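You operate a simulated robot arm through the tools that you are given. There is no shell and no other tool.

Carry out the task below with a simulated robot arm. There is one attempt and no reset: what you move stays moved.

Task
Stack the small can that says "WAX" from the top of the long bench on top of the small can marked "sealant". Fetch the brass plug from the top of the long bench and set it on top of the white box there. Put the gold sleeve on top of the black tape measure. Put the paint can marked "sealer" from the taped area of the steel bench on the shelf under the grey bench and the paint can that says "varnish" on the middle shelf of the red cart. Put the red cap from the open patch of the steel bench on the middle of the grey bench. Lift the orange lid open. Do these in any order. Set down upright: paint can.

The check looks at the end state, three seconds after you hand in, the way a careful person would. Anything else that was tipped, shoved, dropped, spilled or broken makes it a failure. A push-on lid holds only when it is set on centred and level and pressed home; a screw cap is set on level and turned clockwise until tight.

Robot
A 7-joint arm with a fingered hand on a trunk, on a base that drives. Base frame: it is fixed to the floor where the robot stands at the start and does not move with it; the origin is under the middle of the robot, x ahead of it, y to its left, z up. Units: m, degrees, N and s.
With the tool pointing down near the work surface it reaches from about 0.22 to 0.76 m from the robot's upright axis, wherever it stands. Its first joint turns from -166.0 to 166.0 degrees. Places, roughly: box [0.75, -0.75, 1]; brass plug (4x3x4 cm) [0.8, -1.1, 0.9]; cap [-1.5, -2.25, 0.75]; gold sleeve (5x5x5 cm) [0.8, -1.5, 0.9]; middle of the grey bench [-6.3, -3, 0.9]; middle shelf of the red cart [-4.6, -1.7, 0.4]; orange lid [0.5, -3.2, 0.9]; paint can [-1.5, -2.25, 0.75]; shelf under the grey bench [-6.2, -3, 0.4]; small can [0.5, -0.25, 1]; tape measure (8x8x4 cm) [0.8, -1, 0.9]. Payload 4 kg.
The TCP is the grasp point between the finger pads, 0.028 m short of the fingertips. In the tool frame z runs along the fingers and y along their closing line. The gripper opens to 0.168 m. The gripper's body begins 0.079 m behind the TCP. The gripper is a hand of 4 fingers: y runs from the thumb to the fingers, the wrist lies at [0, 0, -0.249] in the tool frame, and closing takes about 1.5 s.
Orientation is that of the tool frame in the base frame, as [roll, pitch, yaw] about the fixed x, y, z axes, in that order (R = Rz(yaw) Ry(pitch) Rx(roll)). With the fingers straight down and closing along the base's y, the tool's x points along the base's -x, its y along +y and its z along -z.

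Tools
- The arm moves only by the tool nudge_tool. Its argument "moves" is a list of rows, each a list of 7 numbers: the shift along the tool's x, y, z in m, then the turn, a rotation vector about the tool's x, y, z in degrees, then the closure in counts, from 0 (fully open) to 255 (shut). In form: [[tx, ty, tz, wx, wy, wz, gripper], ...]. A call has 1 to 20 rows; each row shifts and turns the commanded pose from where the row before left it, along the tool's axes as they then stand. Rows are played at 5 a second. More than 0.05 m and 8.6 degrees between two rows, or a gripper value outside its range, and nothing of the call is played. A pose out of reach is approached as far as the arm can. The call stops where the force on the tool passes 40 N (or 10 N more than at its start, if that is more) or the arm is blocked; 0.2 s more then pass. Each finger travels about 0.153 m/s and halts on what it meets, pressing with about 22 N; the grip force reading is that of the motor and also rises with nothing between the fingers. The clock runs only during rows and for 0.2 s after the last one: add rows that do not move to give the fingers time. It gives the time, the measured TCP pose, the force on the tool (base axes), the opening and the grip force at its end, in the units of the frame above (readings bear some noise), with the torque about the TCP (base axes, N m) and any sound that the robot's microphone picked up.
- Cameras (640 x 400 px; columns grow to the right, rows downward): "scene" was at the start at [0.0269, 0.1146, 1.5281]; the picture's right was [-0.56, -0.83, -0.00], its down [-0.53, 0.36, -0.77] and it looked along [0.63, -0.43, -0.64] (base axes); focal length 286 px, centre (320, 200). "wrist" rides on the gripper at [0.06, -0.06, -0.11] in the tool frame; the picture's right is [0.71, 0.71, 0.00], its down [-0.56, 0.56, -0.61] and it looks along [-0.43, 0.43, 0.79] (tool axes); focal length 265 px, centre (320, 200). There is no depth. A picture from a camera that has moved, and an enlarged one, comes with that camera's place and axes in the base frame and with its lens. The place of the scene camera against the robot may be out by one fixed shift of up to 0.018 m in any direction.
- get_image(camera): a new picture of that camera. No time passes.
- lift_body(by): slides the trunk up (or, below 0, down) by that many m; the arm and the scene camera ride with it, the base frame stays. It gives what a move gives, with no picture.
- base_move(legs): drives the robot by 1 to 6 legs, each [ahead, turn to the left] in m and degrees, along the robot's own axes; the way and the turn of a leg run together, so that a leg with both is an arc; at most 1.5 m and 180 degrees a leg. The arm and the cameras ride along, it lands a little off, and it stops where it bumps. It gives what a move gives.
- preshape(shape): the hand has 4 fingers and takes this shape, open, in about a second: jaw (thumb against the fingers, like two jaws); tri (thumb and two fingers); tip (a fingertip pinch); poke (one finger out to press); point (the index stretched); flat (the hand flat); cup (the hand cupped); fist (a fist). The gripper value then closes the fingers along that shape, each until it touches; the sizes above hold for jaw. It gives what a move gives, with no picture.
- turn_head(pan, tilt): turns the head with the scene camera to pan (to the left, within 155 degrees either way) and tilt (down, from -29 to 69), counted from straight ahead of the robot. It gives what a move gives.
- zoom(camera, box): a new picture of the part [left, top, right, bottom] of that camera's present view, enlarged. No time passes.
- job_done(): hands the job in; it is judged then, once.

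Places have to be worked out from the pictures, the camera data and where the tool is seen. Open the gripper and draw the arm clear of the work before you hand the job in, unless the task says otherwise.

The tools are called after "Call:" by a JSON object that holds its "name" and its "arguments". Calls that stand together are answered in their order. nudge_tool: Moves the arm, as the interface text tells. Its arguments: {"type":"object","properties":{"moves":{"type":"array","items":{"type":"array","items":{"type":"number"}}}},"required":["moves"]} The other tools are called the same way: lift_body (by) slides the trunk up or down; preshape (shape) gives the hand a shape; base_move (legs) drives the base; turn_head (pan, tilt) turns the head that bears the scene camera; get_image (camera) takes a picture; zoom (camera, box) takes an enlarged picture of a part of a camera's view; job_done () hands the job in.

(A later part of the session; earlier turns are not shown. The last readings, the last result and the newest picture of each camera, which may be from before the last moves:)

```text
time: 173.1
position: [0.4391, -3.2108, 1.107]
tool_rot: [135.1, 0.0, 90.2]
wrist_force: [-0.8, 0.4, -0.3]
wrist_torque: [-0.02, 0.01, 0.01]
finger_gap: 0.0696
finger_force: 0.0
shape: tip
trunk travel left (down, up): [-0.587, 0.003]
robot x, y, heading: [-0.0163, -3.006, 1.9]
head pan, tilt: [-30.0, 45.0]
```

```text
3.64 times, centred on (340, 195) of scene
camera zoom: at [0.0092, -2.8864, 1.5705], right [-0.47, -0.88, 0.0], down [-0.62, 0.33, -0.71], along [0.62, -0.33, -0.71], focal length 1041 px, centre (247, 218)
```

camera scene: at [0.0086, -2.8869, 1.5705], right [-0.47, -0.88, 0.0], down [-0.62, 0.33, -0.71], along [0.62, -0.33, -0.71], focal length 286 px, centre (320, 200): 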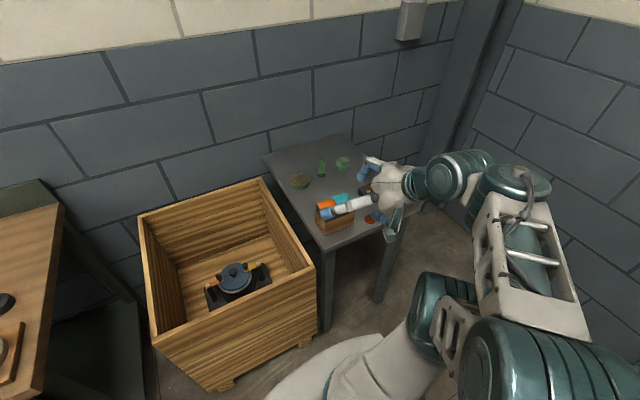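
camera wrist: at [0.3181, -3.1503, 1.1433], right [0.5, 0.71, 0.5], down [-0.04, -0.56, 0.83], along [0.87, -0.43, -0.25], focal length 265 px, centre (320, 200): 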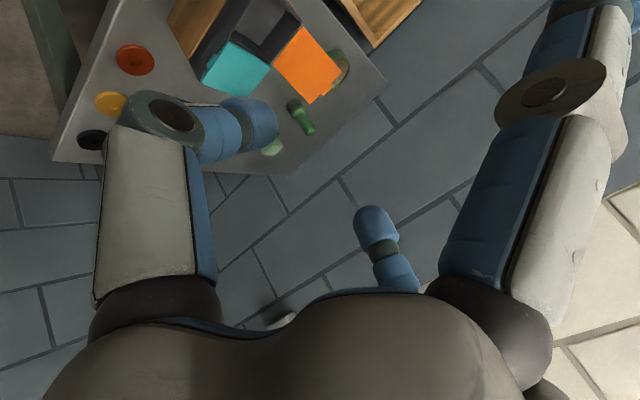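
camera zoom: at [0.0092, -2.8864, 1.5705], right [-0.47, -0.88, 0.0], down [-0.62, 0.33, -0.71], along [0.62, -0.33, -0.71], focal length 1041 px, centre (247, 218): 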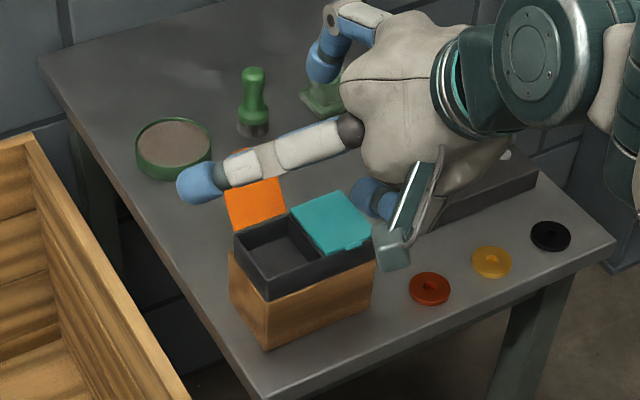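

The orange lid stays open by itself and the box has not moved. I straighten the tool, raise it and pull the arm in before driving.

Call:
{"name": "nudge_tool", "arguments": {"moves": [[0, -0.01, -0.03, 0, 0, 0, 100], [0, -0.01, -0.03, 0, 0, 0, 50], [0, 0, 0, 7.5, 0, 0, 0], [0, 0, 0, 7.5, 0, 0, 0], [0, 0, 0, 7.5, 0, 0, 0], [0, 0, 0, 7.5, 0, 0, 0], [0, 0, 0, 7.5, 0, 0, 0], [0, 0, 0, 7.5, 0, 0, 0], [0.04, -0.005, 0, 0, 0, 0, 0], [0.04, -0.005, 0, 0, 0, 0, 0], [0.04, -0.005, 0, 0, 0, 0, 0], [0.04, -0.005, 0, 0, 0, 0, 0], [0, 0, 0, 0, 0, 0, 0]]}}

Call:
{"name": "preshape", "arguments": {"shape": "jaw"}}

Call:
{"name": "zoom", "arguments": {"camera": "scene", "box": [260, 140, 420, 250]}}

Call:
{"name": "turn_head", "arguments": {"pan": -150, "tilt": 35}}

Call:
{"name": "get_image", "arguments": {"camera": "scene"}}

Call:
{"name": "turn_head", "arguments": {"pan": 155, "tilt": 25}}

Call:
{"name": "get_image", "arguments": {"camera": "scene"}}

```text
time: 175.9
position: [0.3598, -3.0488, 1.1397]
tool_rot: [-179.9, -0.1, 90.2]
wrist_force: [-0.8, 0.2, 0.0]
wrist_torque: [0.0, 0.01, -0.01]
finger_gap: 0.168
finger_force: 0.0
shape: tip
trunk travel left (down, up): [-0.587, 0.003]
robot x, y, heading: [-0.0169, -3.0076, 2.0]
head pan, tilt: [-30.0, 45.0]
```

```text
time: 176.8
position: [0.3614, -3.0486, 1.1386]
tool_rot: [-179.9, -0.1, 90.2]
wrist_force: [0.2, 0.2, -0.3]
wrist_torque: [0.0, 0.0, -0.02]
finger_gap: 0.1678
finger_force: 0.0
shape: jaw
trunk travel left (down, up): [-0.587, 0.003]
robot x, y, heading: [-0.0182, -3.0109, 1.7]
head pan, tilt: [-30.0, 45.0]
```

```text
3.64 times, centred on (340, 195) of scene
camera zoom: at [0.0091, -2.8865, 1.5705], right [-0.47, -0.88, 0.0], down [-0.62, 0.33, -0.71], along [0.62, -0.33, -0.71], focal length 1041 px, centre (247, 218)
```

zoom: 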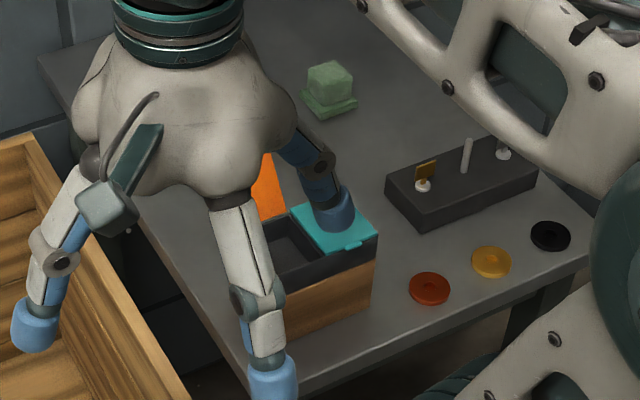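

```text
time: 178.8
position: [0.3619, -3.049, 1.1389]
tool_rot: [-179.8, -0.1, 90.2]
wrist_force: [-0.3, 0.7, 0.5]
wrist_torque: [-0.01, 0.03, -0.02]
finger_gap: 0.1681
finger_force: 0.0
shape: jaw
trunk travel left (down, up): [-0.587, 0.003]
robot x, y, heading: [-0.0154, -3.0078, 1.8]
head pan, tilt: [-150.0, 35.0]
```

```text
taken
camera scene: at [-0.1374, -2.8944, 1.5853], right [-0.53, 0.85, 0.0], down [0.49, 0.3, -0.82], along [-0.7, -0.43, -0.57], focal length 286 px, centre (320, 200)
```

scene: 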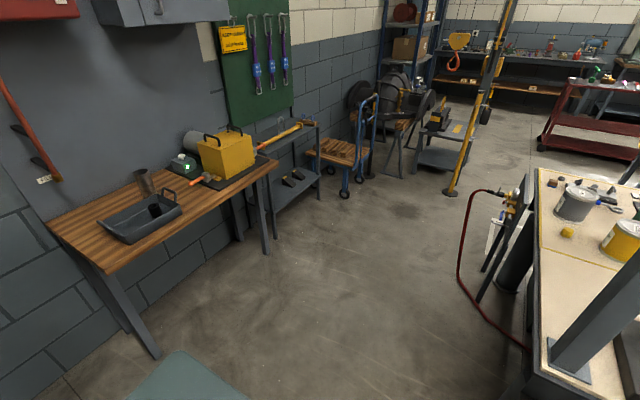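

```text
time: 182.9
position: [0.3603, -3.0485, 1.1401]
tool_rot: [-179.9, -0.1, 90.2]
wrist_force: [0.1, -0.5, -0.2]
wrist_torque: [-0.03, -0.01, -0.02]
finger_gap: 0.168
finger_force: 0.0
shape: jaw
trunk travel left (down, up): [-0.587, 0.003]
robot x, y, heading: [-0.0162, -3.0055, 1.7]
head pan, tilt: [154.7, 25.0]
```

```text
taken
camera scene: at [-0.147, -2.8112, 1.6011], right [0.4, 0.92, 0.0], down [0.39, -0.17, -0.91], along [-0.83, 0.36, -0.42], focal length 286 px, centre (320, 200)
```

scene: 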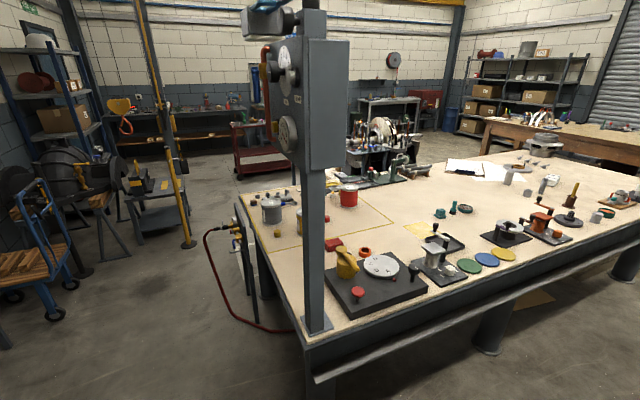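

The lid is open and the box undisturbed. At the steel bench's end there's a hose rack to avoid. I zoom in on the taped area from here to read the labels.

Call:
{"name": "zoom", "arguments": {"camera": "scene", "box": [220, 160, 380, 260]}}

Call:
{"name": "zoom", "arguments": {"camera": "scene", "box": [200, 180, 300, 260]}}

Call:
{"name": "zoom", "arguments": {"camera": "scene", "box": [340, 90, 480, 200]}}

Call:
{"name": "zoom", "arguments": {"camera": "scene", "box": [100, 60, 300, 180]}}

```text
4.00 times, centred on (300, 210) of scene
camera zoom: at [-0.147, -2.8112, 1.6011], right [0.4, 0.92, 0.0], down [0.39, -0.17, -0.91], along [-0.83, 0.36, -0.42], focal length 1145 px, centre (400, 160)
```

zoom: 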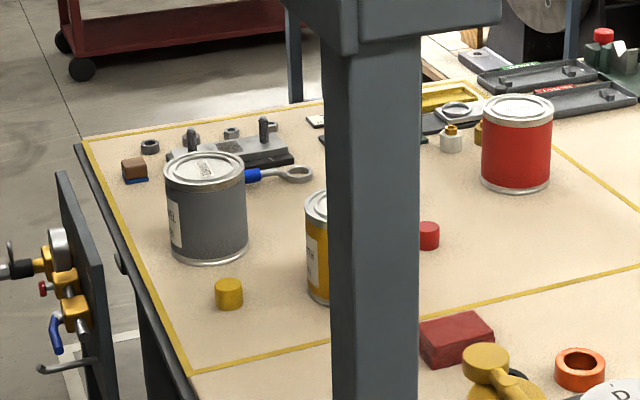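

```text
5.00 times, centred on (250, 220) of scene
camera zoom: at [-0.147, -2.8112, 1.6011], right [0.4, 0.92, 0.0], down [0.39, -0.17, -0.91], along [-0.83, 0.36, -0.42], focal length 1432 px, centre (670, 100)
```

zoom: 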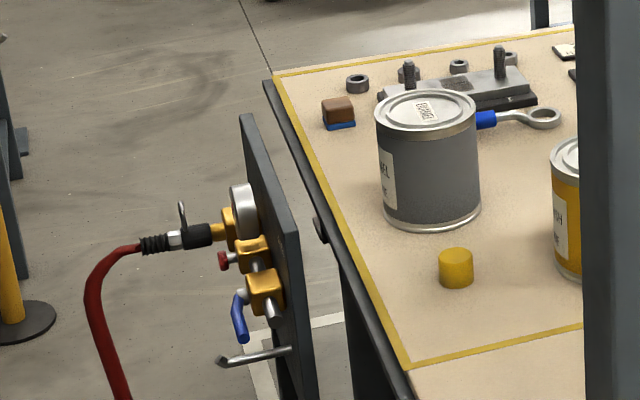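

```text
3.64 times, centred on (410, 145) of scene
camera zoom: at [-0.147, -2.8112, 1.6011], right [0.4, 0.92, 0.0], down [0.39, -0.17, -0.91], along [-0.83, 0.36, -0.42], focal length 1041 px, centre (-7, 400)
```

zoom: 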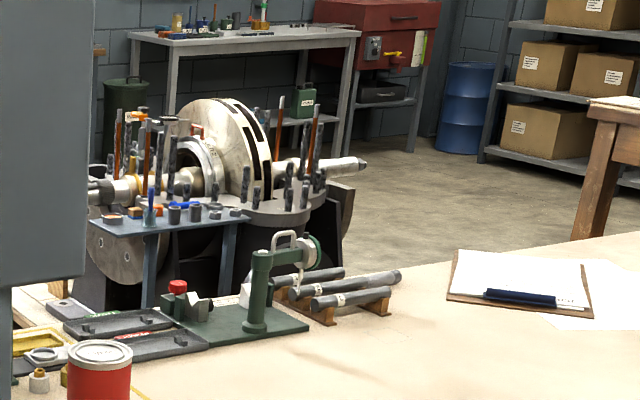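

```text
3.20 times, centred on (200, 120) of scene
camera zoom: at [-0.147, -2.8112, 1.6011], right [0.4, 0.92, 0.0], down [0.39, -0.17, -0.91], along [-0.83, 0.36, -0.42], focal length 916 px, centre (704, 456)
```

zoom: 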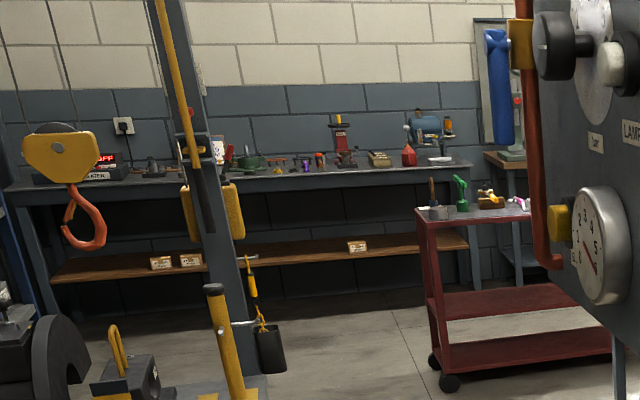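

The bench surface works out at about z = 0.78, with the cans near x -1.4 to -1.6, y -2.0 to -2.5. The far side (x < -1.9) is the best access and is on the way to the cart. I turn to drive around the bench's end, well clear of the hose.

Call:
{"name": "base_move", "arguments": {"legs": [[0, -166]]}}

Call:
{"name": "turn_head", "arguments": {"pan": 0, "tilt": 35}}

Call:
{"name": "get_image", "arguments": {"camera": "scene"}}

```text
time: 190.3
position: [-0.3916, -3.024, 1.1406]
tool_rot: [-179.9, 0.0, -81.3]
wrist_force: [-0.3, 0.4, 0.2]
wrist_torque: [0.0, 0.0, 0.02]
finger_gap: 0.1679
finger_force: 0.0
shape: jaw
trunk travel left (down, up): [-0.587, 0.003]
robot x, y, heading: [-0.0142, -3.0078, -169.7]
head pan, tilt: [154.7, 25.0]
```

```text
time: 192.7
position: [-0.3912, -3.0252, 1.1393]
tool_rot: [-179.9, 0.0, -81.3]
wrist_force: [-0.5, 0.3, -0.6]
wrist_torque: [0.0, 0.0, 0.01]
finger_gap: 0.1681
finger_force: 0.0
shape: jaw
trunk travel left (down, up): [-0.587, 0.003]
robot x, y, heading: [-0.0154, -3.0084, -169.6]
head pan, tilt: [0.0, 35.0]
```

```text
taken
camera scene: at [0.004, -3.1747, 1.5853], right [-0.18, 0.98, 0.0], down [0.56, 0.1, -0.82], along [-0.81, -0.15, -0.57], focal length 286 px, centre (320, 200)
```

scene: 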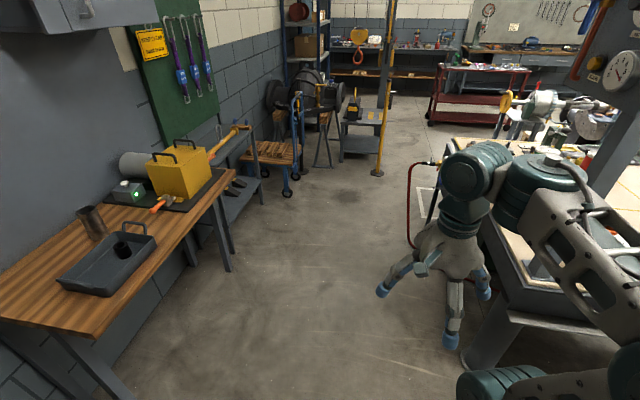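

The way ahead is clear. I drive diagonally to y ≈ -3.33, then along -x past the bench's end.

Call:
{"name": "base_move", "arguments": {"legs": [[0, 9], [1.0, 0]]}}

```text
time: 198.6
position: [-1.3347, -3.4256, 1.1388]
tool_rot: [-179.9, -0.2, -71.6]
wrist_force: [0.2, 0.3, 0.0]
wrist_torque: [0.0, 0.02, 0.05]
finger_gap: 0.1683
finger_force: 0.0
shape: jaw
trunk travel left (down, up): [-0.587, 0.003]
robot x, y, heading: [-0.9679, -3.3445, -160.3]
head pan, tilt: [0.0, 35.0]
```

I continue: square up to -x, pass the bench's end and stop on its far side.

Call:
{"name": "base_move", "arguments": {"legs": [[0, -20], [1.35, 0]]}}

Call:
{"name": "turn_head", "arguments": {"pan": -90, "tilt": 30}}

Call:
{"name": "get_image", "arguments": {"camera": "scene"}}

Call:
{"name": "turn_head", "arguments": {"pan": 0, "tilt": 25}}

Call:
{"name": "get_image", "arguments": {"camera": "scene"}}

```text
time: 206.5
position: [-2.6966, -3.2982, 1.1404]
tool_rot: [-179.9, -0.1, -91.0]
wrist_force: [0.2, 0.1, -0.5]
wrist_torque: [0.01, 0.04, 0.0]
finger_gap: 0.1678
finger_force: 0.0
shape: jaw
trunk travel left (down, up): [-0.587, 0.003]
robot x, y, heading: [-2.3245, -3.3487, -179.5]
head pan, tilt: [0.0, 35.0]
```

```text
time: 208.1
position: [-2.6961, -3.2989, 1.1392]
tool_rot: [-179.9, -0.2, -91.1]
wrist_force: [-0.5, -0.3, -0.8]
wrist_torque: [0.01, 0.03, -0.01]
finger_gap: 0.1682
finger_force: 0.0
shape: jaw
trunk travel left (down, up): [-0.587, 0.003]
robot x, y, heading: [-2.3231, -3.3481, -179.5]
head pan, tilt: [-90.0, 30.0]
```

```text
taken
camera scene: at [-2.2458, -3.4202, 1.5931], right [1.0, 0.01, 0.0], down [0.0, -0.5, -0.87], along [-0.01, 0.87, -0.5], focal length 286 px, centre (320, 200)
```

scene: 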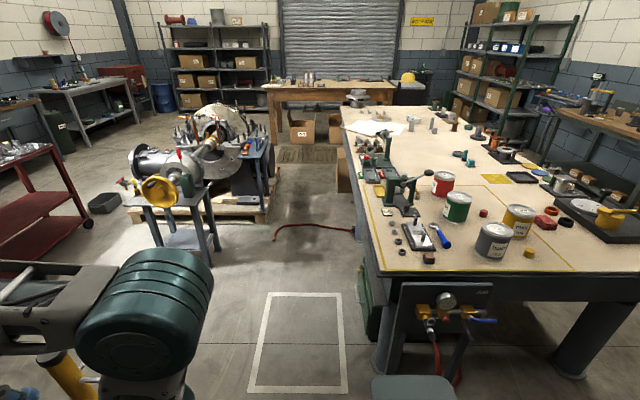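

```text
time: 209.8
position: [-2.6975, -3.2995, 1.139]
tool_rot: [-179.9, -0.1, -91.1]
wrist_force: [-0.9, -0.6, 0.5]
wrist_torque: [0.0, -0.01, -0.01]
finger_gap: 0.1679
finger_force: 0.2
shape: jaw
trunk travel left (down, up): [-0.587, 0.003]
robot x, y, heading: [-2.3198, -3.3484, -179.5]
head pan, tilt: [0.0, 25.0]
```

```text
taken
camera scene: at [-2.3372, -3.5112, 1.6011], right [-0.01, 1.0, 0.0], down [0.42, 0.0, -0.91], along [-0.91, -0.01, -0.42], focal length 286 px, centre (320, 200)
```

scene: 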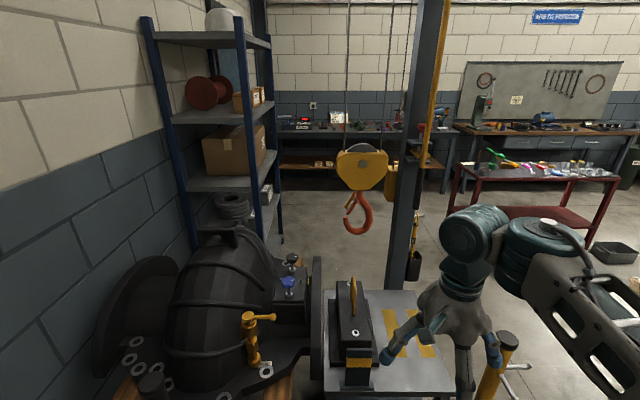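

Now there's a clear view of the bench's taped corner. I zoom in on the can labels.

Call:
{"name": "turn_head", "arguments": {"pan": -100, "tilt": 30}}

Call:
{"name": "zoom", "arguments": {"camera": "scene", "box": [300, 150, 500, 280]}}

Call:
{"name": "zoom", "arguments": {"camera": "scene", "box": [410, 190, 490, 265]}}

Call:
{"name": "zoom", "arguments": {"camera": "scene", "box": [360, 150, 430, 230]}}

```text
time: 211.6
position: [-2.6974, -3.2994, 1.1404]
tool_rot: [-179.9, -0.1, -91.1]
wrist_force: [0.2, 0.3, -0.3]
wrist_torque: [0.0, 0.01, -0.01]
finger_gap: 0.1679
finger_force: 0.0
shape: jaw
trunk travel left (down, up): [-0.587, 0.003]
robot x, y, heading: [-2.3257, -3.349, -179.8]
head pan, tilt: [-100.0, 30.0]
```

```text
3.08 times, centred on (400, 215) of scene
camera zoom: at [-2.2301, -3.4214, 1.5931], right [0.99, -0.17, 0.0], down [-0.08, -0.49, -0.87], along [0.14, 0.85, -0.5], focal length 881 px, centre (74, 154)
```

zoom: 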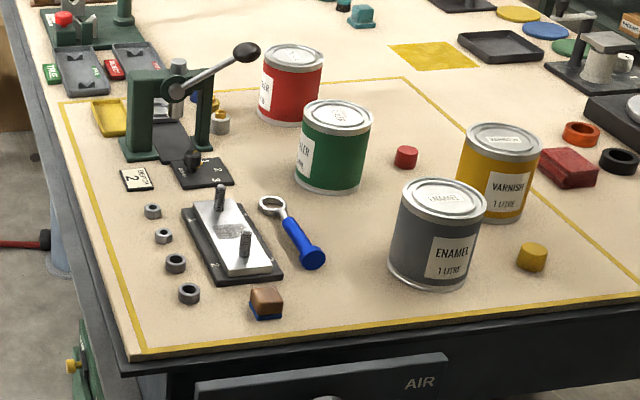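

```text
5.33 times, centred on (450, 228) of scene
camera zoom: at [-2.2301, -3.4214, 1.5931], right [0.99, -0.17, 0.0], down [-0.08, -0.49, -0.87], along [0.14, 0.85, -0.5], focal length 1527 px, centre (-373, 53)
```

zoom: 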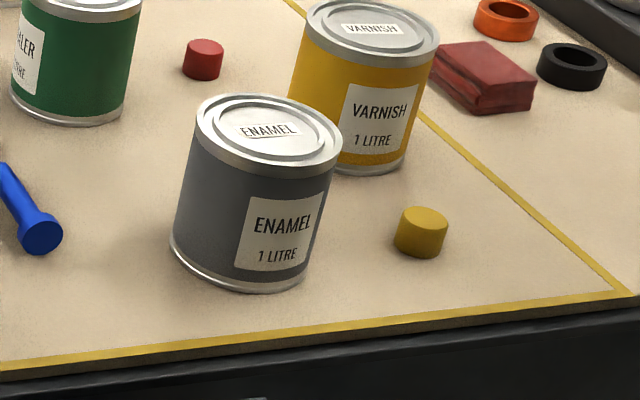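

```text
5.00 times, centred on (395, 190) of scene
camera zoom: at [-2.2301, -3.4214, 1.5931], right [0.99, -0.17, 0.0], down [-0.08, -0.49, -0.87], along [0.14, 0.85, -0.5], focal length 1432 px, centre (-55, 250)
```

zoom: 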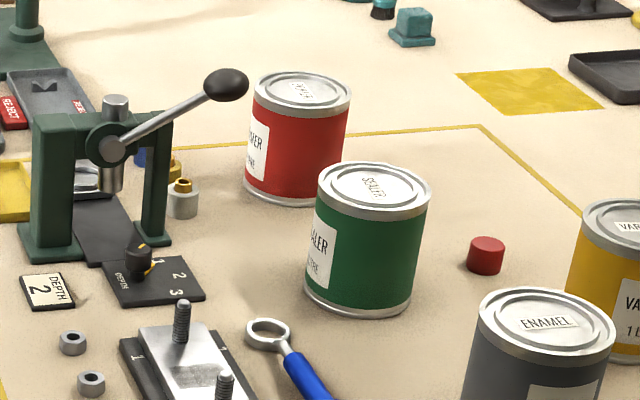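

Labels: green is SEALER, yellow is VARNISH, grey is ENAMEL and red is probably PRIMER. The red cap stands beside the sealer. I drive to the far side of the bench next to the sealer can.

Call:
{"name": "base_move", "arguments": {"legs": [[0, -90], [1.05, 0]]}}

```text
time: 220.8
position: [-2.2202, -1.9408, 1.1404]
tool_rot: [-180.0, 0.0, 175.6]
wrist_force: [-1.2, -0.2, -0.1]
wrist_torque: [-0.01, -0.01, 0.0]
finger_gap: 0.1681
finger_force: 0.1
shape: jaw
trunk travel left (down, up): [-0.587, 0.003]
robot x, y, heading: [-2.2891, -2.3142, 87.1]
head pan, tilt: [-100.0, 30.0]
```

I'm beside the bench with the sealer can on my right, within reach. I look at it from here.

Call:
{"name": "turn_head", "arguments": {"pan": -85, "tilt": 45}}

Call:
{"name": "get_image", "arguments": {"camera": "scene"}}

Call:
{"name": "zoom", "arguments": {"camera": "scene", "box": [260, 100, 420, 200]}}

```text
time: 221.5
position: [-2.2215, -1.9414, 1.1397]
tool_rot: [-179.8, -0.1, 175.7]
wrist_force: [-0.2, -0.1, -0.1]
wrist_torque: [0.01, 0.01, 0.0]
finger_gap: 0.1682
finger_force: 0.1
shape: jaw
trunk travel left (down, up): [-0.587, 0.003]
robot x, y, heading: [-2.2912, -2.3092, 87.2]
head pan, tilt: [-85.0, 45.0]
```

```text
taken
camera scene: at [-2.3593, -2.3611, 1.5706], right [0.04, -1.0, 0.0], down [-0.71, -0.03, -0.71], along [0.71, 0.03, -0.71], focal length 286 px, centre (320, 200)
```

scene: 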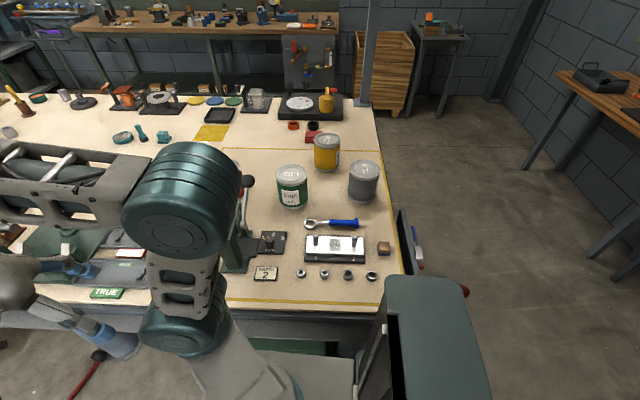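

```text
4.00 times, centred on (340, 150) of scene
camera zoom: at [-2.3593, -2.3611, 1.5706], right [0.04, -1.0, 0.0], down [-0.71, -0.03, -0.71], along [0.71, 0.03, -0.71], focal length 1145 px, centre (240, 400)
```

zoom: 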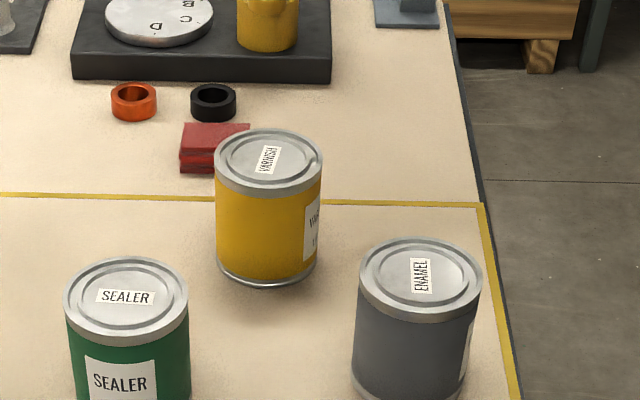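

SEALER is confirmed on the green can. I bring the hand over at yaw 135° so the wrist camera looks along +x, staying high over the press.

Call:
{"name": "nudge_tool", "arguments": {"moves": [[0, 0, 0, 0, 0, 6.8, 0], [0, 0, 0, 0, 0, 6.8, 0], [0, 0, 0, 0, 0, 6.8, 0], [0, 0, 0, 0, 0, 6.8, 0], [0, 0, 0, 0, 0, 6.8, 0], [0, 0, 0, 0, 0, 6.7, 0], [-0.0424, -0.0035, 0, 0, 0, 0, 0], [-0.0424, -0.0035, 0, 0, 0, 0, 0], [-0.0424, -0.0035, 0, 0, 0, 0, 0], [-0.0424, -0.0035, 0, 0, 0, 0, 0], [-0.0424, -0.0035, 0, 0, 0, 0, 0], [-0.0424, -0.0035, 0, 0, 0, 0, 0], [-0.0424, -0.0035, 0, 0, 0, 0, 0], [-0.0424, -0.0035, 0, 0, 0, 0, 0], [0, 0, 0, 0, 0, 0, 0]]}}

Call:
{"name": "get_image", "arguments": {"camera": "wrist"}}

Call:
{"name": "get_image", "arguments": {"camera": "scene"}}

```text
time: 224.7
position: [-1.9994, -2.2017, 1.1402]
tool_rot: [-179.9, -0.1, 134.8]
wrist_force: [-1.4, 0.0, -0.1]
wrist_torque: [-0.04, -0.02, 0.0]
finger_gap: 0.1678
finger_force: 0.0
shape: jaw
trunk travel left (down, up): [-0.587, 0.003]
robot x, y, heading: [-2.2904, -2.308, 87.1]
head pan, tilt: [-85.0, 45.0]
```

```text
taken
camera wrist: at [-2.0849, -2.2012, 1.2503], right [0.0, 1.0, 0.0], down [0.79, 0.0, 0.61], along [0.61, 0.0, -0.79], focal length 265 px, centre (320, 200)
```

wrist: 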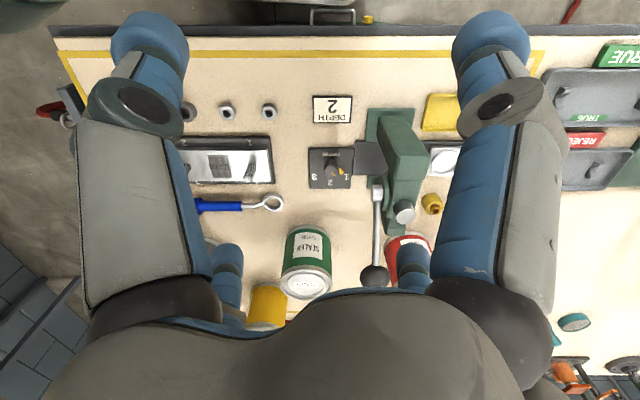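

```text
taken
camera scene: at [-2.3596, -2.3611, 1.5705], right [0.04, -1.0, 0.0], down [-0.71, -0.03, -0.71], along [0.71, 0.03, -0.71], focal length 286 px, centre (320, 200)
```

scene: 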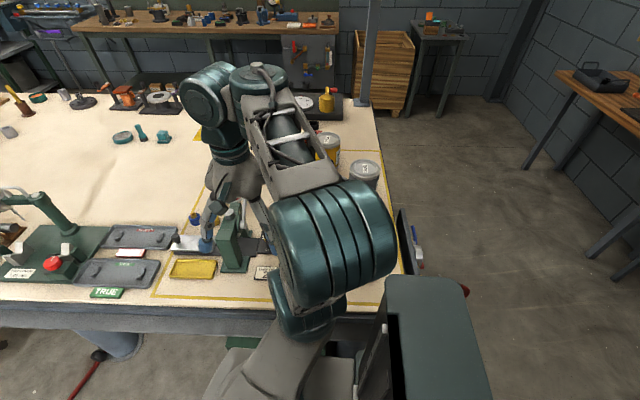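

The sealer's top centre is near (-1.594, -2.233) and the press's lever knob is clear of the hand's path. I move over the can and lower to z ≈ 1.0.

Call:
{"name": "nudge_tool", "arguments": {"moves": [[-0.0344, 0.0294, 0.0, 0, 0, 0, 0], [-0.0344, 0.0294, 0.0, 0, 0, 0, 0], [-0.0344, 0.0294, 0.008, 0, 0, 0, 0], [-0.0344, 0.0294, 0.018, 0, 0, 0, 0], [-0.0344, 0.0294, 0.02, 0, 0, 0, 0], [-0.0344, 0.0294, 0.02, 0, 0, 0, 0], [-0.0344, 0.0294, 0.02, 0, 0, 0, 0], [-0.0344, 0.0294, 0.02, 0, 0, 0, 0], [-0.0344, 0.0294, 0.02, 0, 0, 0, 0], [0, 0, 0, 0, 0, 0, 0]]}}

Call:
{"name": "get_image", "arguments": {"camera": "wrist"}}

Call:
{"name": "get_image", "arguments": {"camera": "scene"}}

```text
time: 226.9
position: [-1.5936, -2.2353, 1.0105]
tool_rot: [-179.8, -0.1, 135.0]
wrist_force: [0.6, -0.9, 0.8]
wrist_torque: [-0.04, 0.02, -0.01]
finger_gap: 0.168
finger_force: 0.1
shape: jaw
trunk travel left (down, up): [-0.587, 0.003]
robot x, y, heading: [-2.2922, -2.3119, 87.2]
head pan, tilt: [-85.0, 45.0]
```

```text
taken
camera wrist: at [-1.6796, -2.2344, 1.1202], right [0.0, 1.0, 0.0], down [0.79, 0.0, 0.61], along [0.61, 0.0, -0.79], focal length 265 px, centre (320, 200)
```

wrist: 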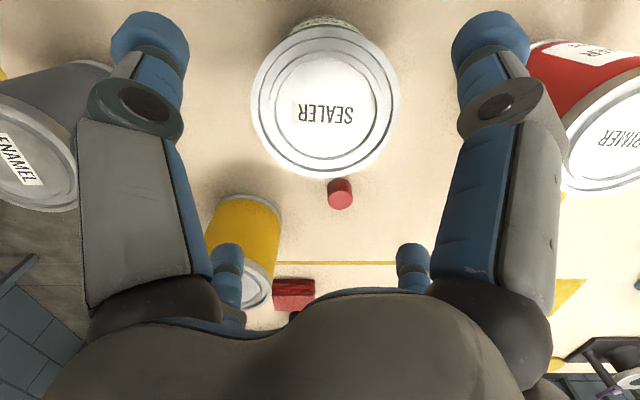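

```text
taken
camera scene: at [-2.3595, -2.3604, 1.5706], right [0.04, -1.0, 0.0], down [-0.71, -0.03, -0.71], along [0.71, 0.03, -0.71], focal length 286 px, centre (320, 200)
```

scene: 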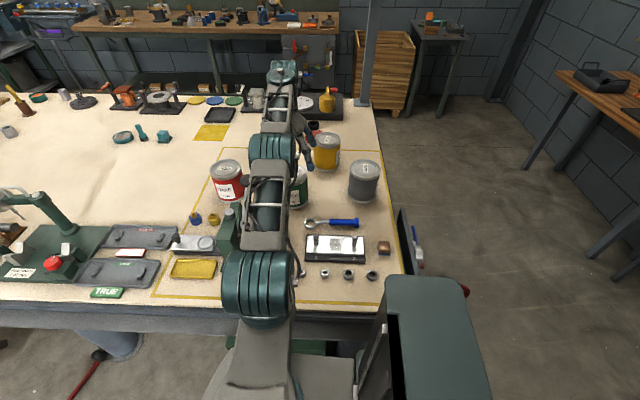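

The sealer is about 11 cm wide with its top near z 0.92, centred at (-1.609, -2.230). Its destination is a shelf with limited headroom, so I use the two-finger "tip" grasp with the tool tilted 45°, coming in from the robot's side at azimuth 25° to stay clear of the press lever. I reposition for that.

Call:
{"name": "nudge_tool", "arguments": {"moves": [[0, 0, -0.03, 0, 0, 0, 0], [0.0177, -0.0389, -0.015, 0, 0, 0, 0], [0.0177, -0.0389, -0.015, 0, 0, 0, 0], [0.0177, -0.0389, 0, 0, 0, 0, 0], [0.0177, -0.0389, 0, 0, 0, 0, 0], [0, 0, 0, 0, 0, -7.78, 0], [0, 0, 0, 0, 0, -7.78, 0], [0, 0, 0, 0, 0, -7.78, 0], [0, 0, 0, 0, 0, -7.78, 0], [0, 0, 0, 0, 0, -7.78, 0], [0, 0, 0, 0, 0, -7.78, 0], [0, 0, 0, 0, 0, -7.78, 0], [0, 0, 0, 0, 0, -7.78, 0], [0, 0, 0, 0, 0, -7.76, 0], [0, 0, 0, 0, 0, 0, 0]]}}

Call:
{"name": "preshape", "arguments": {"shape": "tip"}}

Call:
{"name": "nudge_tool", "arguments": {"moves": [[0, 0, 0, 0, -7.5, 0, 0], [0, 0, 0, 0, -7.5, 0, 0], [0, 0, 0, 0, -7.5, 0, 0], [0, 0, 0, 0, -7.5, 0, 0], [0, 0, 0, 0, -7.5, 0, 0], [0, 0, 0, 0, -7.5, 0, 0], [0, 0, 0, 0, 0, 0, 0], [0, 0, 0, 0, 0, 0, 0]]}}

Call:
{"name": "get_image", "arguments": {"camera": "wrist"}}

Call:
{"name": "get_image", "arguments": {"camera": "scene"}}

```text
time: 230.1
position: [-1.7618, -2.2917, 1.0731]
tool_rot: [-180.0, -0.1, -154.9]
wrist_force: [1.0, 0.9, -1.2]
wrist_torque: [0.03, 0.02, 0.04]
finger_gap: 0.1681
finger_force: 0.0
shape: jaw
out of reach, approached as far as the arm can: row 1
trunk travel left (down, up): [-0.587, 0.003]
robot x, y, heading: [-2.2923, -2.3102, 87.2]
head pan, tilt: [-85.0, 45.0]
```

```text
time: 231.0
position: [-1.7612, -2.2921, 1.0723]
tool_rot: [180.0, -0.3, -155.1]
wrist_force: [0.7, -0.7, 0.3]
wrist_torque: [-0.01, 0.01, -0.02]
finger_gap: 0.168
finger_force: 0.1
shape: tip
trunk travel left (down, up): [-0.587, 0.003]
robot x, y, heading: [-2.2965, -2.3112, 87.0]
head pan, tilt: [-85.0, 45.0]
```

```text
time: 232.8
position: [-1.7619, -2.2912, 1.0726]
tool_rot: [-180.0, 44.9, -155.1]
wrist_force: [0.1, -0.3, -0.5]
wrist_torque: [0.01, -0.02, -0.01]
finger_gap: 0.168
finger_force: 0.0
shape: tip
trunk travel left (down, up): [-0.587, 0.003]
robot x, y, heading: [-2.2901, -2.3157, 87.1]
head pan, tilt: [-85.0, 45.0]
```

```text
taken
camera wrist: at [-1.8459, -2.3971, 1.1076], right [-0.75, 0.43, -0.5], down [-0.27, 0.49, 0.83], along [0.6, 0.76, -0.25], focal length 265 px, centre (320, 200)
```

wrist: 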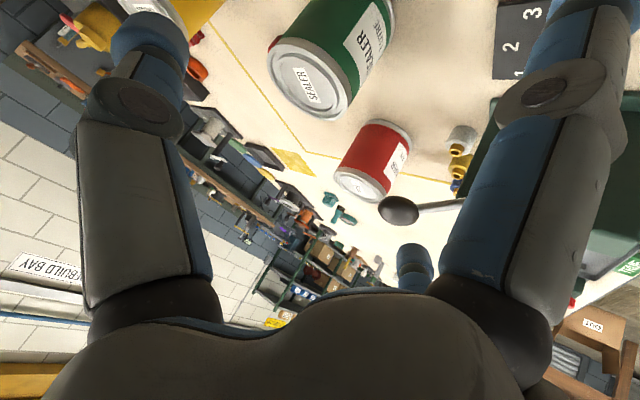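

```text
taken
camera scene: at [-2.3595, -2.361, 1.5705], right [0.04, -1.0, 0.0], down [-0.71, -0.03, -0.71], along [0.71, 0.03, -0.71], focal length 286 px, centre (320, 200)
```

scene: 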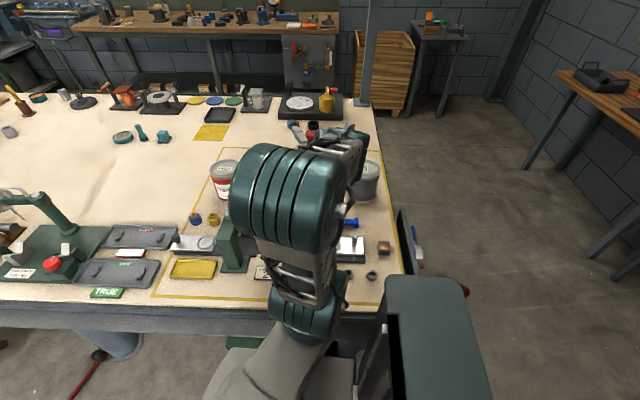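

The view matches my estimate for the sealer, and the knob is clear. I move over the can with the tilted hand.

Call:
{"name": "nudge_tool", "arguments": {"moves": [[-0.0202, -0.0024, 0.0379, 0, 0, 0, 0], [-0.0202, -0.0024, 0.0379, 0, 0, 0, 0], [-0.0202, -0.0024, 0.0379, 0, 0, 0, 0], [-0.0202, -0.0024, 0.0379, 0, 0, 0, 0], [0, 0, 0, 0, 0, 0, 0], [0, 0, 0, 0, 0, 0, 0]]}}

Call:
{"name": "get_image", "arguments": {"camera": "wrist"}}

Call:
{"name": "get_image", "arguments": {"camera": "scene"}}

```text
time: 234.2
position: [-1.6103, -2.2306, 1.0217]
tool_rot: [179.9, 44.8, -155.0]
wrist_force: [-0.7, 0.4, 0.1]
wrist_torque: [0.03, 0.03, 0.0]
finger_gap: 0.1682
finger_force: 0.1
shape: tip
trunk travel left (down, up): [-0.587, 0.003]
robot x, y, heading: [-2.2914, -2.3128, 87.2]
head pan, tilt: [-85.0, 45.0]
```

```text
taken
camera wrist: at [-1.6935, -2.3355, 1.0574], right [-0.75, 0.43, -0.5], down [-0.27, 0.49, 0.83], along [0.6, 0.76, -0.25], focal length 265 px, centre (320, 200)
```

wrist: 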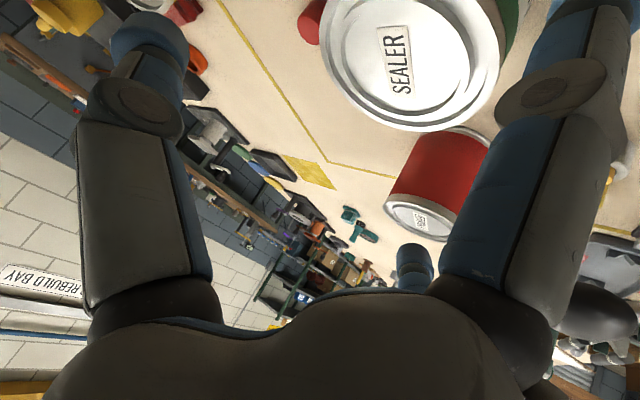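

```text
taken
camera scene: at [-2.3597, -2.3611, 1.5705], right [0.04, -1.0, 0.0], down [-0.71, -0.03, -0.71], along [0.71, 0.03, -0.71], focal length 286 px, centre (320, 200)
```

scene: 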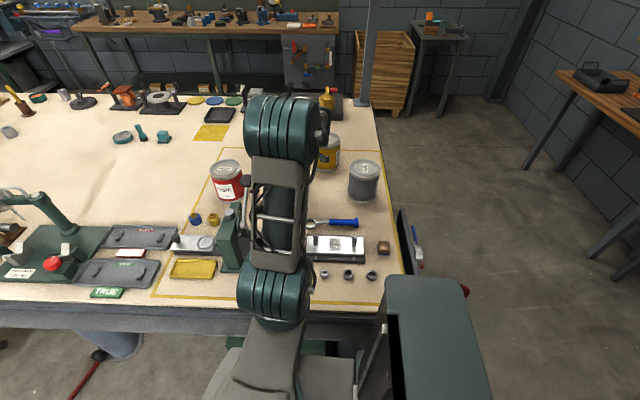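

The can is aligned between the thumb and the opposing finger. I descend vertically most of the way and check.

Call:
{"name": "nudge_tool", "arguments": {"moves": [[0.0177, 0, 0.0177, 0, 0, 0, 0], [0.0177, 0, 0.0177, 0, 0, 0, 0], [0.0177, 0, 0.0177, 0, 0, 0, 0], [0.0177, 0, 0.0177, 0, 0, 0, 0], [0, 0, 0, 0, 0, 0, 0]]}}

Call:
{"name": "get_image", "arguments": {"camera": "wrist"}}

Call:
{"name": "zoom", "arguments": {"camera": "scene", "box": [200, 80, 420, 280]}}

```text
time: 235.4
position: [-1.61, -2.2303, 0.9225]
tool_rot: [180.0, 44.9, -155.1]
wrist_force: [0.1, -0.2, 0.0]
wrist_torque: [0.0, 0.0, -0.03]
finger_gap: 0.1677
finger_force: 0.0
shape: tip
trunk travel left (down, up): [-0.587, 0.003]
robot x, y, heading: [-2.2945, -2.3088, 87.2]
head pan, tilt: [-85.0, 45.0]
```

```text
taken
camera wrist: at [-1.6942, -2.3356, 0.957], right [-0.75, 0.43, -0.5], down [-0.27, 0.49, 0.83], along [0.6, 0.76, -0.25], focal length 265 px, centre (320, 200)
```

wrist: 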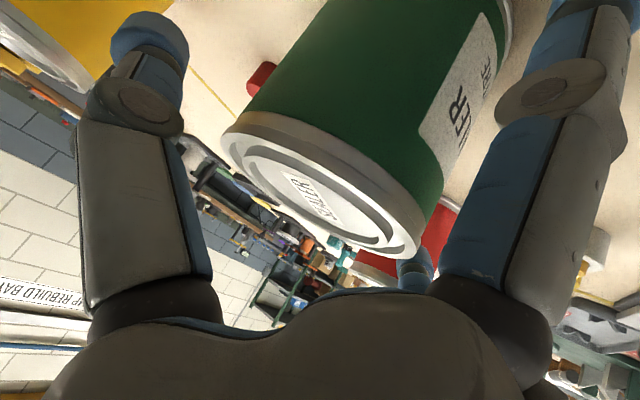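

```text
2.00 times, centred on (310, 180) of scene
camera zoom: at [-2.3595, -2.361, 1.5705], right [0.04, -1.0, 0.0], down [-0.71, -0.03, -0.71], along [0.71, 0.03, -0.71], focal length 573 px, centre (340, 240)
```

zoom: 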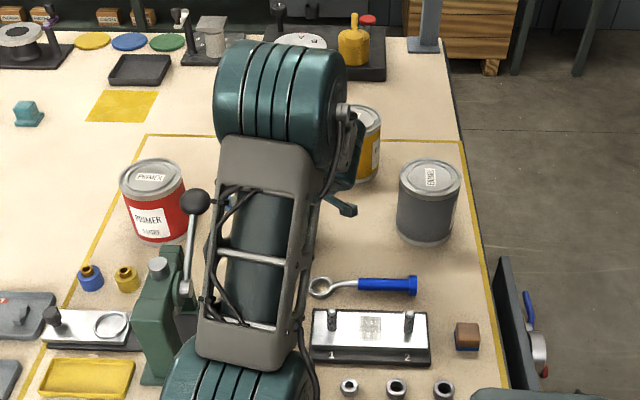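

The can's lid is centred on the TCP. I descend another 3.4 cm and close the thumb and finger on the can.

Call:
{"name": "nudge_tool", "arguments": {"moves": [[0.012, 0, 0.012, 0, 0, 0, 0], [0.012, 0, 0.012, 0, 0, 0, 0], [0, 0, 0, 0, 0, 0, 30], [0, 0, 0, 0, 0, 0, 60], [0, 0, 0, 0, 0, 0, 80], [0, 0, 0, 0, 0, 0, 110], [0, 0, 0, 0, 0, 0, 160], [0, 0, 0, 0, 0, 0, 160], [0, 0, 0, 0, 0, 0, 160], [0, 0, 0, 0, 0, 0, 160]]}}

Call:
{"name": "get_image", "arguments": {"camera": "wrist"}}

```text
time: 236.2
position: [-1.6063, -2.2284, 0.8964]
tool_rot: [-179.4, 46.0, -154.4]
wrist_force: [-1.4, 1.1, 21.3]
wrist_torque: [-0.67, 2.13, -0.26]
finger_gap: 0.1487
finger_force: 0.0
shape: tip
trunk travel left (down, up): [-0.587, 0.003]
robot x, y, heading: [-2.2908, -2.3134, 87.3]
head pan, tilt: [-85.0, 45.0]
stopped in row 3: the force on the tool passed its limit at 45 N (the readings are from after the stop); the commanded pose is now the measured one
```

```text
taken
camera wrist: at [-1.6895, -2.3345, 0.9303], right [-0.74, 0.43, -0.51], down [-0.29, 0.49, 0.82], along [0.6, 0.76, -0.24], focal length 265 px, centre (320, 200)
```

wrist: 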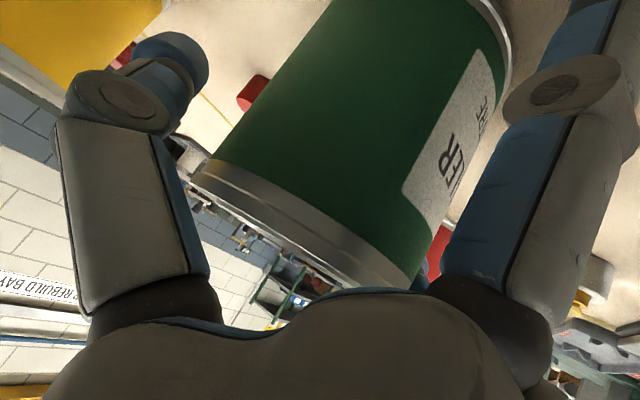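

The palm touched the can's back rim, so at 45° there isn't enough room to grip lower. I back straight up, re-level and use a 30° tilt instead, which lets the pads sit deeper on the body.

Call:
{"name": "nudge_tool", "arguments": {"moves": [[-0.0144, 0, -0.0139, 0, 0, 0, 0], [-0.0144, 0, -0.0139, 0, 0, 0, 0], [-0.018, 0, -0.018, 0, 0, 0, 0], [0, 0, 0, -0.08, 8, 0.21, 0], [0, 0, 0, -0.08, 8, 0.21, 0], [0, 0, 0, 0, 0, 0, 0], [0, 0, 0, 0, 0, 0, 0]]}}

Call:
{"name": "get_image", "arguments": {"camera": "wrist"}}

Call:
{"name": "zoom", "arguments": {"camera": "scene", "box": [200, 80, 420, 280]}}

```text
time: 237.8
position: [-1.6071, -2.2309, 0.9593]
tool_rot: [179.9, 29.6, -155.2]
wrist_force: [-0.1, 0.4, 0.0]
wrist_torque: [0.02, 0.0, -0.01]
finger_gap: 0.1678
finger_force: 0.1
shape: tip
trunk travel left (down, up): [-0.587, 0.003]
robot x, y, heading: [-2.2911, -2.3108, 87.1]
head pan, tilt: [-85.0, 45.0]
```

```text
taken
camera wrist: at [-1.6782, -2.3301, 1.0241], right [-0.85, 0.38, -0.35], down [-0.07, 0.58, 0.81], along [0.51, 0.72, -0.47], focal length 265 px, centre (320, 200)
```

wrist: 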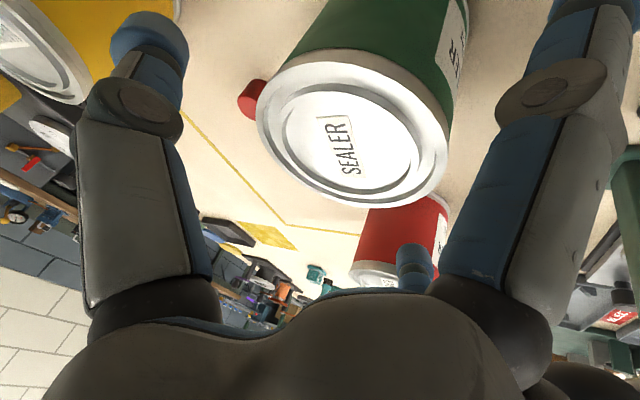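

```text
2.00 times, centred on (310, 180) of scene
camera zoom: at [-2.3594, -2.3611, 1.5705], right [0.04, -1.0, 0.0], down [-0.71, -0.03, -0.71], along [0.71, 0.03, -0.71], focal length 573 px, centre (340, 240)
```

zoom: 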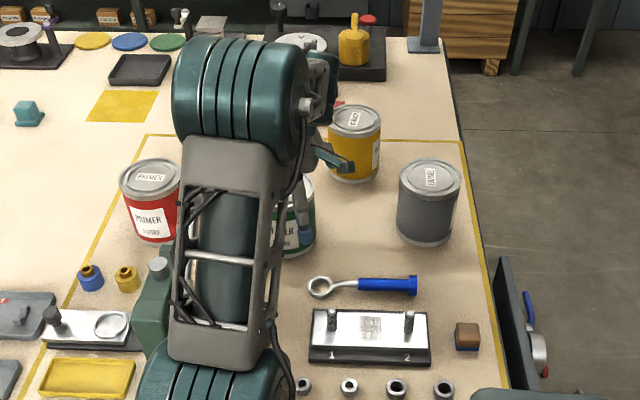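

With a 30° tilt the palm has more room. I descend to z ≈ 0.893 in steps.

Call:
{"name": "nudge_tool", "arguments": {"moves": [[0.011, 0, 0.019, 0, 0, 0, 0], [0.011, 0, 0.019, 0, 0, 0, 0], [0.0065, 0, 0.0113, 0, 0, 0, 0], [0, 0, 0, 0, 0, 0, 0]]}}

Call:
{"name": "get_image", "arguments": {"camera": "wrist"}}

```text
time: 238.8
position: [-1.6066, -2.232, 0.9004]
tool_rot: [180.0, 29.5, -155.3]
wrist_force: [0.6, 0.5, -0.4]
wrist_torque: [-0.02, -0.03, 0.01]
finger_gap: 0.1678
finger_force: 0.0
shape: tip
trunk travel left (down, up): [-0.587, 0.003]
robot x, y, heading: [-2.2974, -2.3091, 87.2]
head pan, tilt: [-85.0, 45.0]
```

```text
taken
camera wrist: at [-1.678, -2.3315, 0.9661], right [-0.85, 0.39, -0.35], down [-0.07, 0.58, 0.81], along [0.51, 0.72, -0.47], focal length 265 px, centre (320, 200)
```

wrist: 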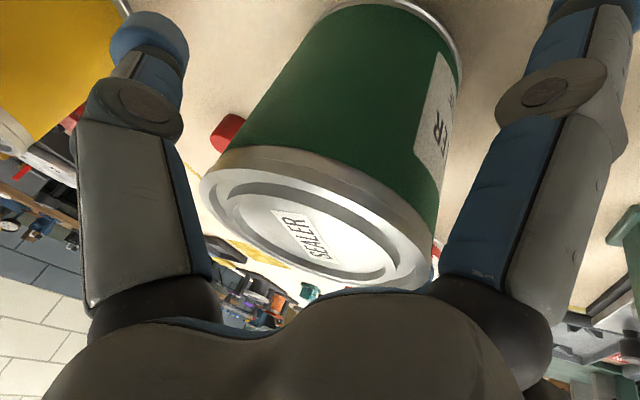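

There's still a small gap to the palm. I go down another 6 mm, then close on the body.

Call:
{"name": "nudge_tool", "arguments": {"moves": [[0.003, 0, 0.0052, 0, 0, 0, 0], [0, 0, 0, 0, 0, 0, 0]]}}

```text
time: 239.4
position: [-1.6074, -2.2323, 0.8959]
tool_rot: [179.9, 29.6, -155.3]
wrist_force: [-0.2, 0.2, 0.0]
wrist_torque: [0.0, 0.03, 0.0]
finger_gap: 0.1678
finger_force: 0.1
shape: tip
trunk travel left (down, up): [-0.587, 0.003]
robot x, y, heading: [-2.293, -2.3127, 87.1]
head pan, tilt: [-85.0, 45.0]
```

Free of contact at 0.896. I now close the thumb and finger.

Call:
{"name": "nudge_tool", "arguments": {"moves": [[0, 0, 0, 0, 0, 0, 40], [0, 0, 0, 0, 0, 0, 70], [0, 0, 0, 0, 0, 0, 90], [0, 0, 0, 0, 0, 0, 120], [0, 0, 0, 0, 0, 0, 160], [0, 0, 0, 0, 0, 0, 160], [0, 0, 0, 0, 0, 0, 160]]}}

Call:
{"name": "get_image", "arguments": {"camera": "wrist"}}

```text
time: 241.0
position: [-1.6077, -2.2317, 0.8951]
tool_rot: [179.9, 29.6, -155.3]
wrist_force: [1.7, 1.6, -0.1]
wrist_torque: [0.02, -0.01, 0.16]
finger_gap: 0.1018
finger_force: 22.4
shape: tip
trunk travel left (down, up): [-0.587, 0.003]
robot x, y, heading: [-2.2924, -2.3105, 87.3]
head pan, tilt: [-85.0, 45.0]
```

```text
taken
camera wrist: at [-1.6787, -2.3308, 0.9602], right [-0.85, 0.38, -0.35], down [-0.07, 0.58, 0.81], along [0.51, 0.72, -0.47], focal length 265 px, centre (320, 200)
```

wrist: 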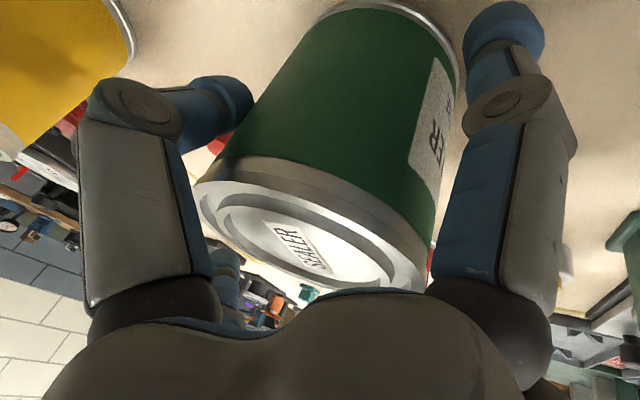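

Gripped (gap 0.102, 22 N). I zoom in to see the finger contacts before lifting.

Call:
{"name": "zoom", "arguments": {"camera": "wrist", "box": [80, 0, 580, 312]}}

Call:
{"name": "zoom", "arguments": {"camera": "scene", "box": [230, 130, 350, 250]}}

```text
1.28 times, centred on (330, 156) of wrist
camera zoom: at [-1.6787, -2.3308, 0.9602], right [-0.85, 0.38, -0.35], down [-0.07, 0.58, 0.81], along [0.51, 0.72, -0.47], focal length 340 px, centre (307, 256)
```

zoom: 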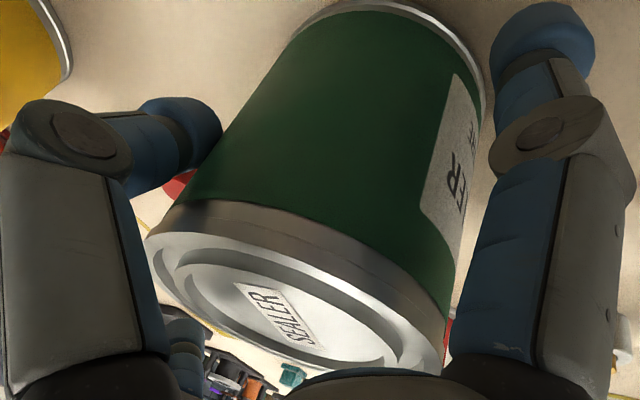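

```text
3.33 times, centred on (290, 190) of scene
camera zoom: at [-2.3592, -2.3609, 1.5705], right [0.04, -1.0, 0.0], down [-0.71, -0.03, -0.71], along [0.71, 0.03, -0.71], focal length 954 px, centre (420, 233)
```

zoom: 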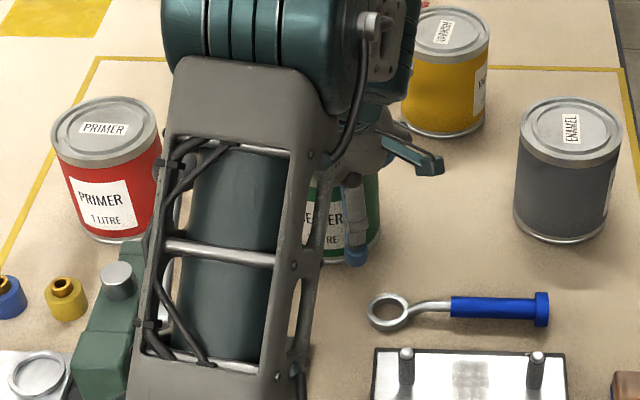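

The can is held between the thumb and finger, just below the rim. I lift 2 cm as a test.

Call:
{"name": "nudge_tool", "arguments": {"moves": [[-0.005, 0, -0.0087, 0, 0, 0, 190], [-0.005, 0, -0.0087, 0, 0, 0, 190], [0, 0, 0, 0, 0, 0, 190], [0, 0, 0, 0, 0, 0, 190]]}}

Call:
{"name": "get_image", "arguments": {"camera": "wrist"}}

Call:
{"name": "zoom", "arguments": {"camera": "scene", "box": [230, 130, 350, 250]}}

```text
time: 242.0
position: [-1.6057, -2.2314, 0.9153]
tool_rot: [179.8, 29.5, -155.3]
wrist_force: [-0.3, 0.4, -12.3]
wrist_torque: [-0.05, 0.0, -0.02]
finger_gap: 0.1017
finger_force: 21.9
shape: tip
trunk travel left (down, up): [-0.587, 0.003]
robot x, y, heading: [-2.2884, -2.3092, 87.1]
head pan, tilt: [-85.0, 45.0]
```

```text
taken
camera wrist: at [-1.6771, -2.3306, 0.9809], right [-0.86, 0.39, -0.35], down [-0.07, 0.58, 0.81], along [0.51, 0.72, -0.47], focal length 265 px, centre (320, 200)
```

wrist: 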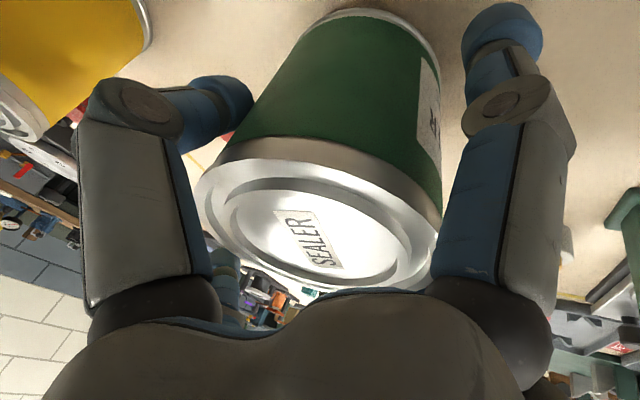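

```text
3.33 times, centred on (290, 190) of scene
camera zoom: at [-2.358, -2.3609, 1.5706], right [0.04, -1.0, 0.0], down [-0.71, -0.03, -0.71], along [0.71, 0.03, -0.71], focal length 954 px, centre (420, 233)
```

zoom: 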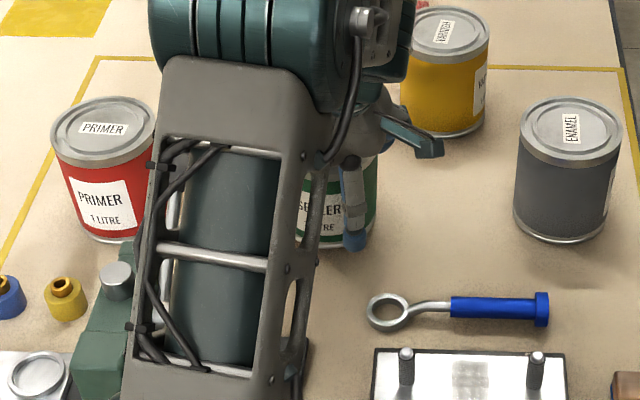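

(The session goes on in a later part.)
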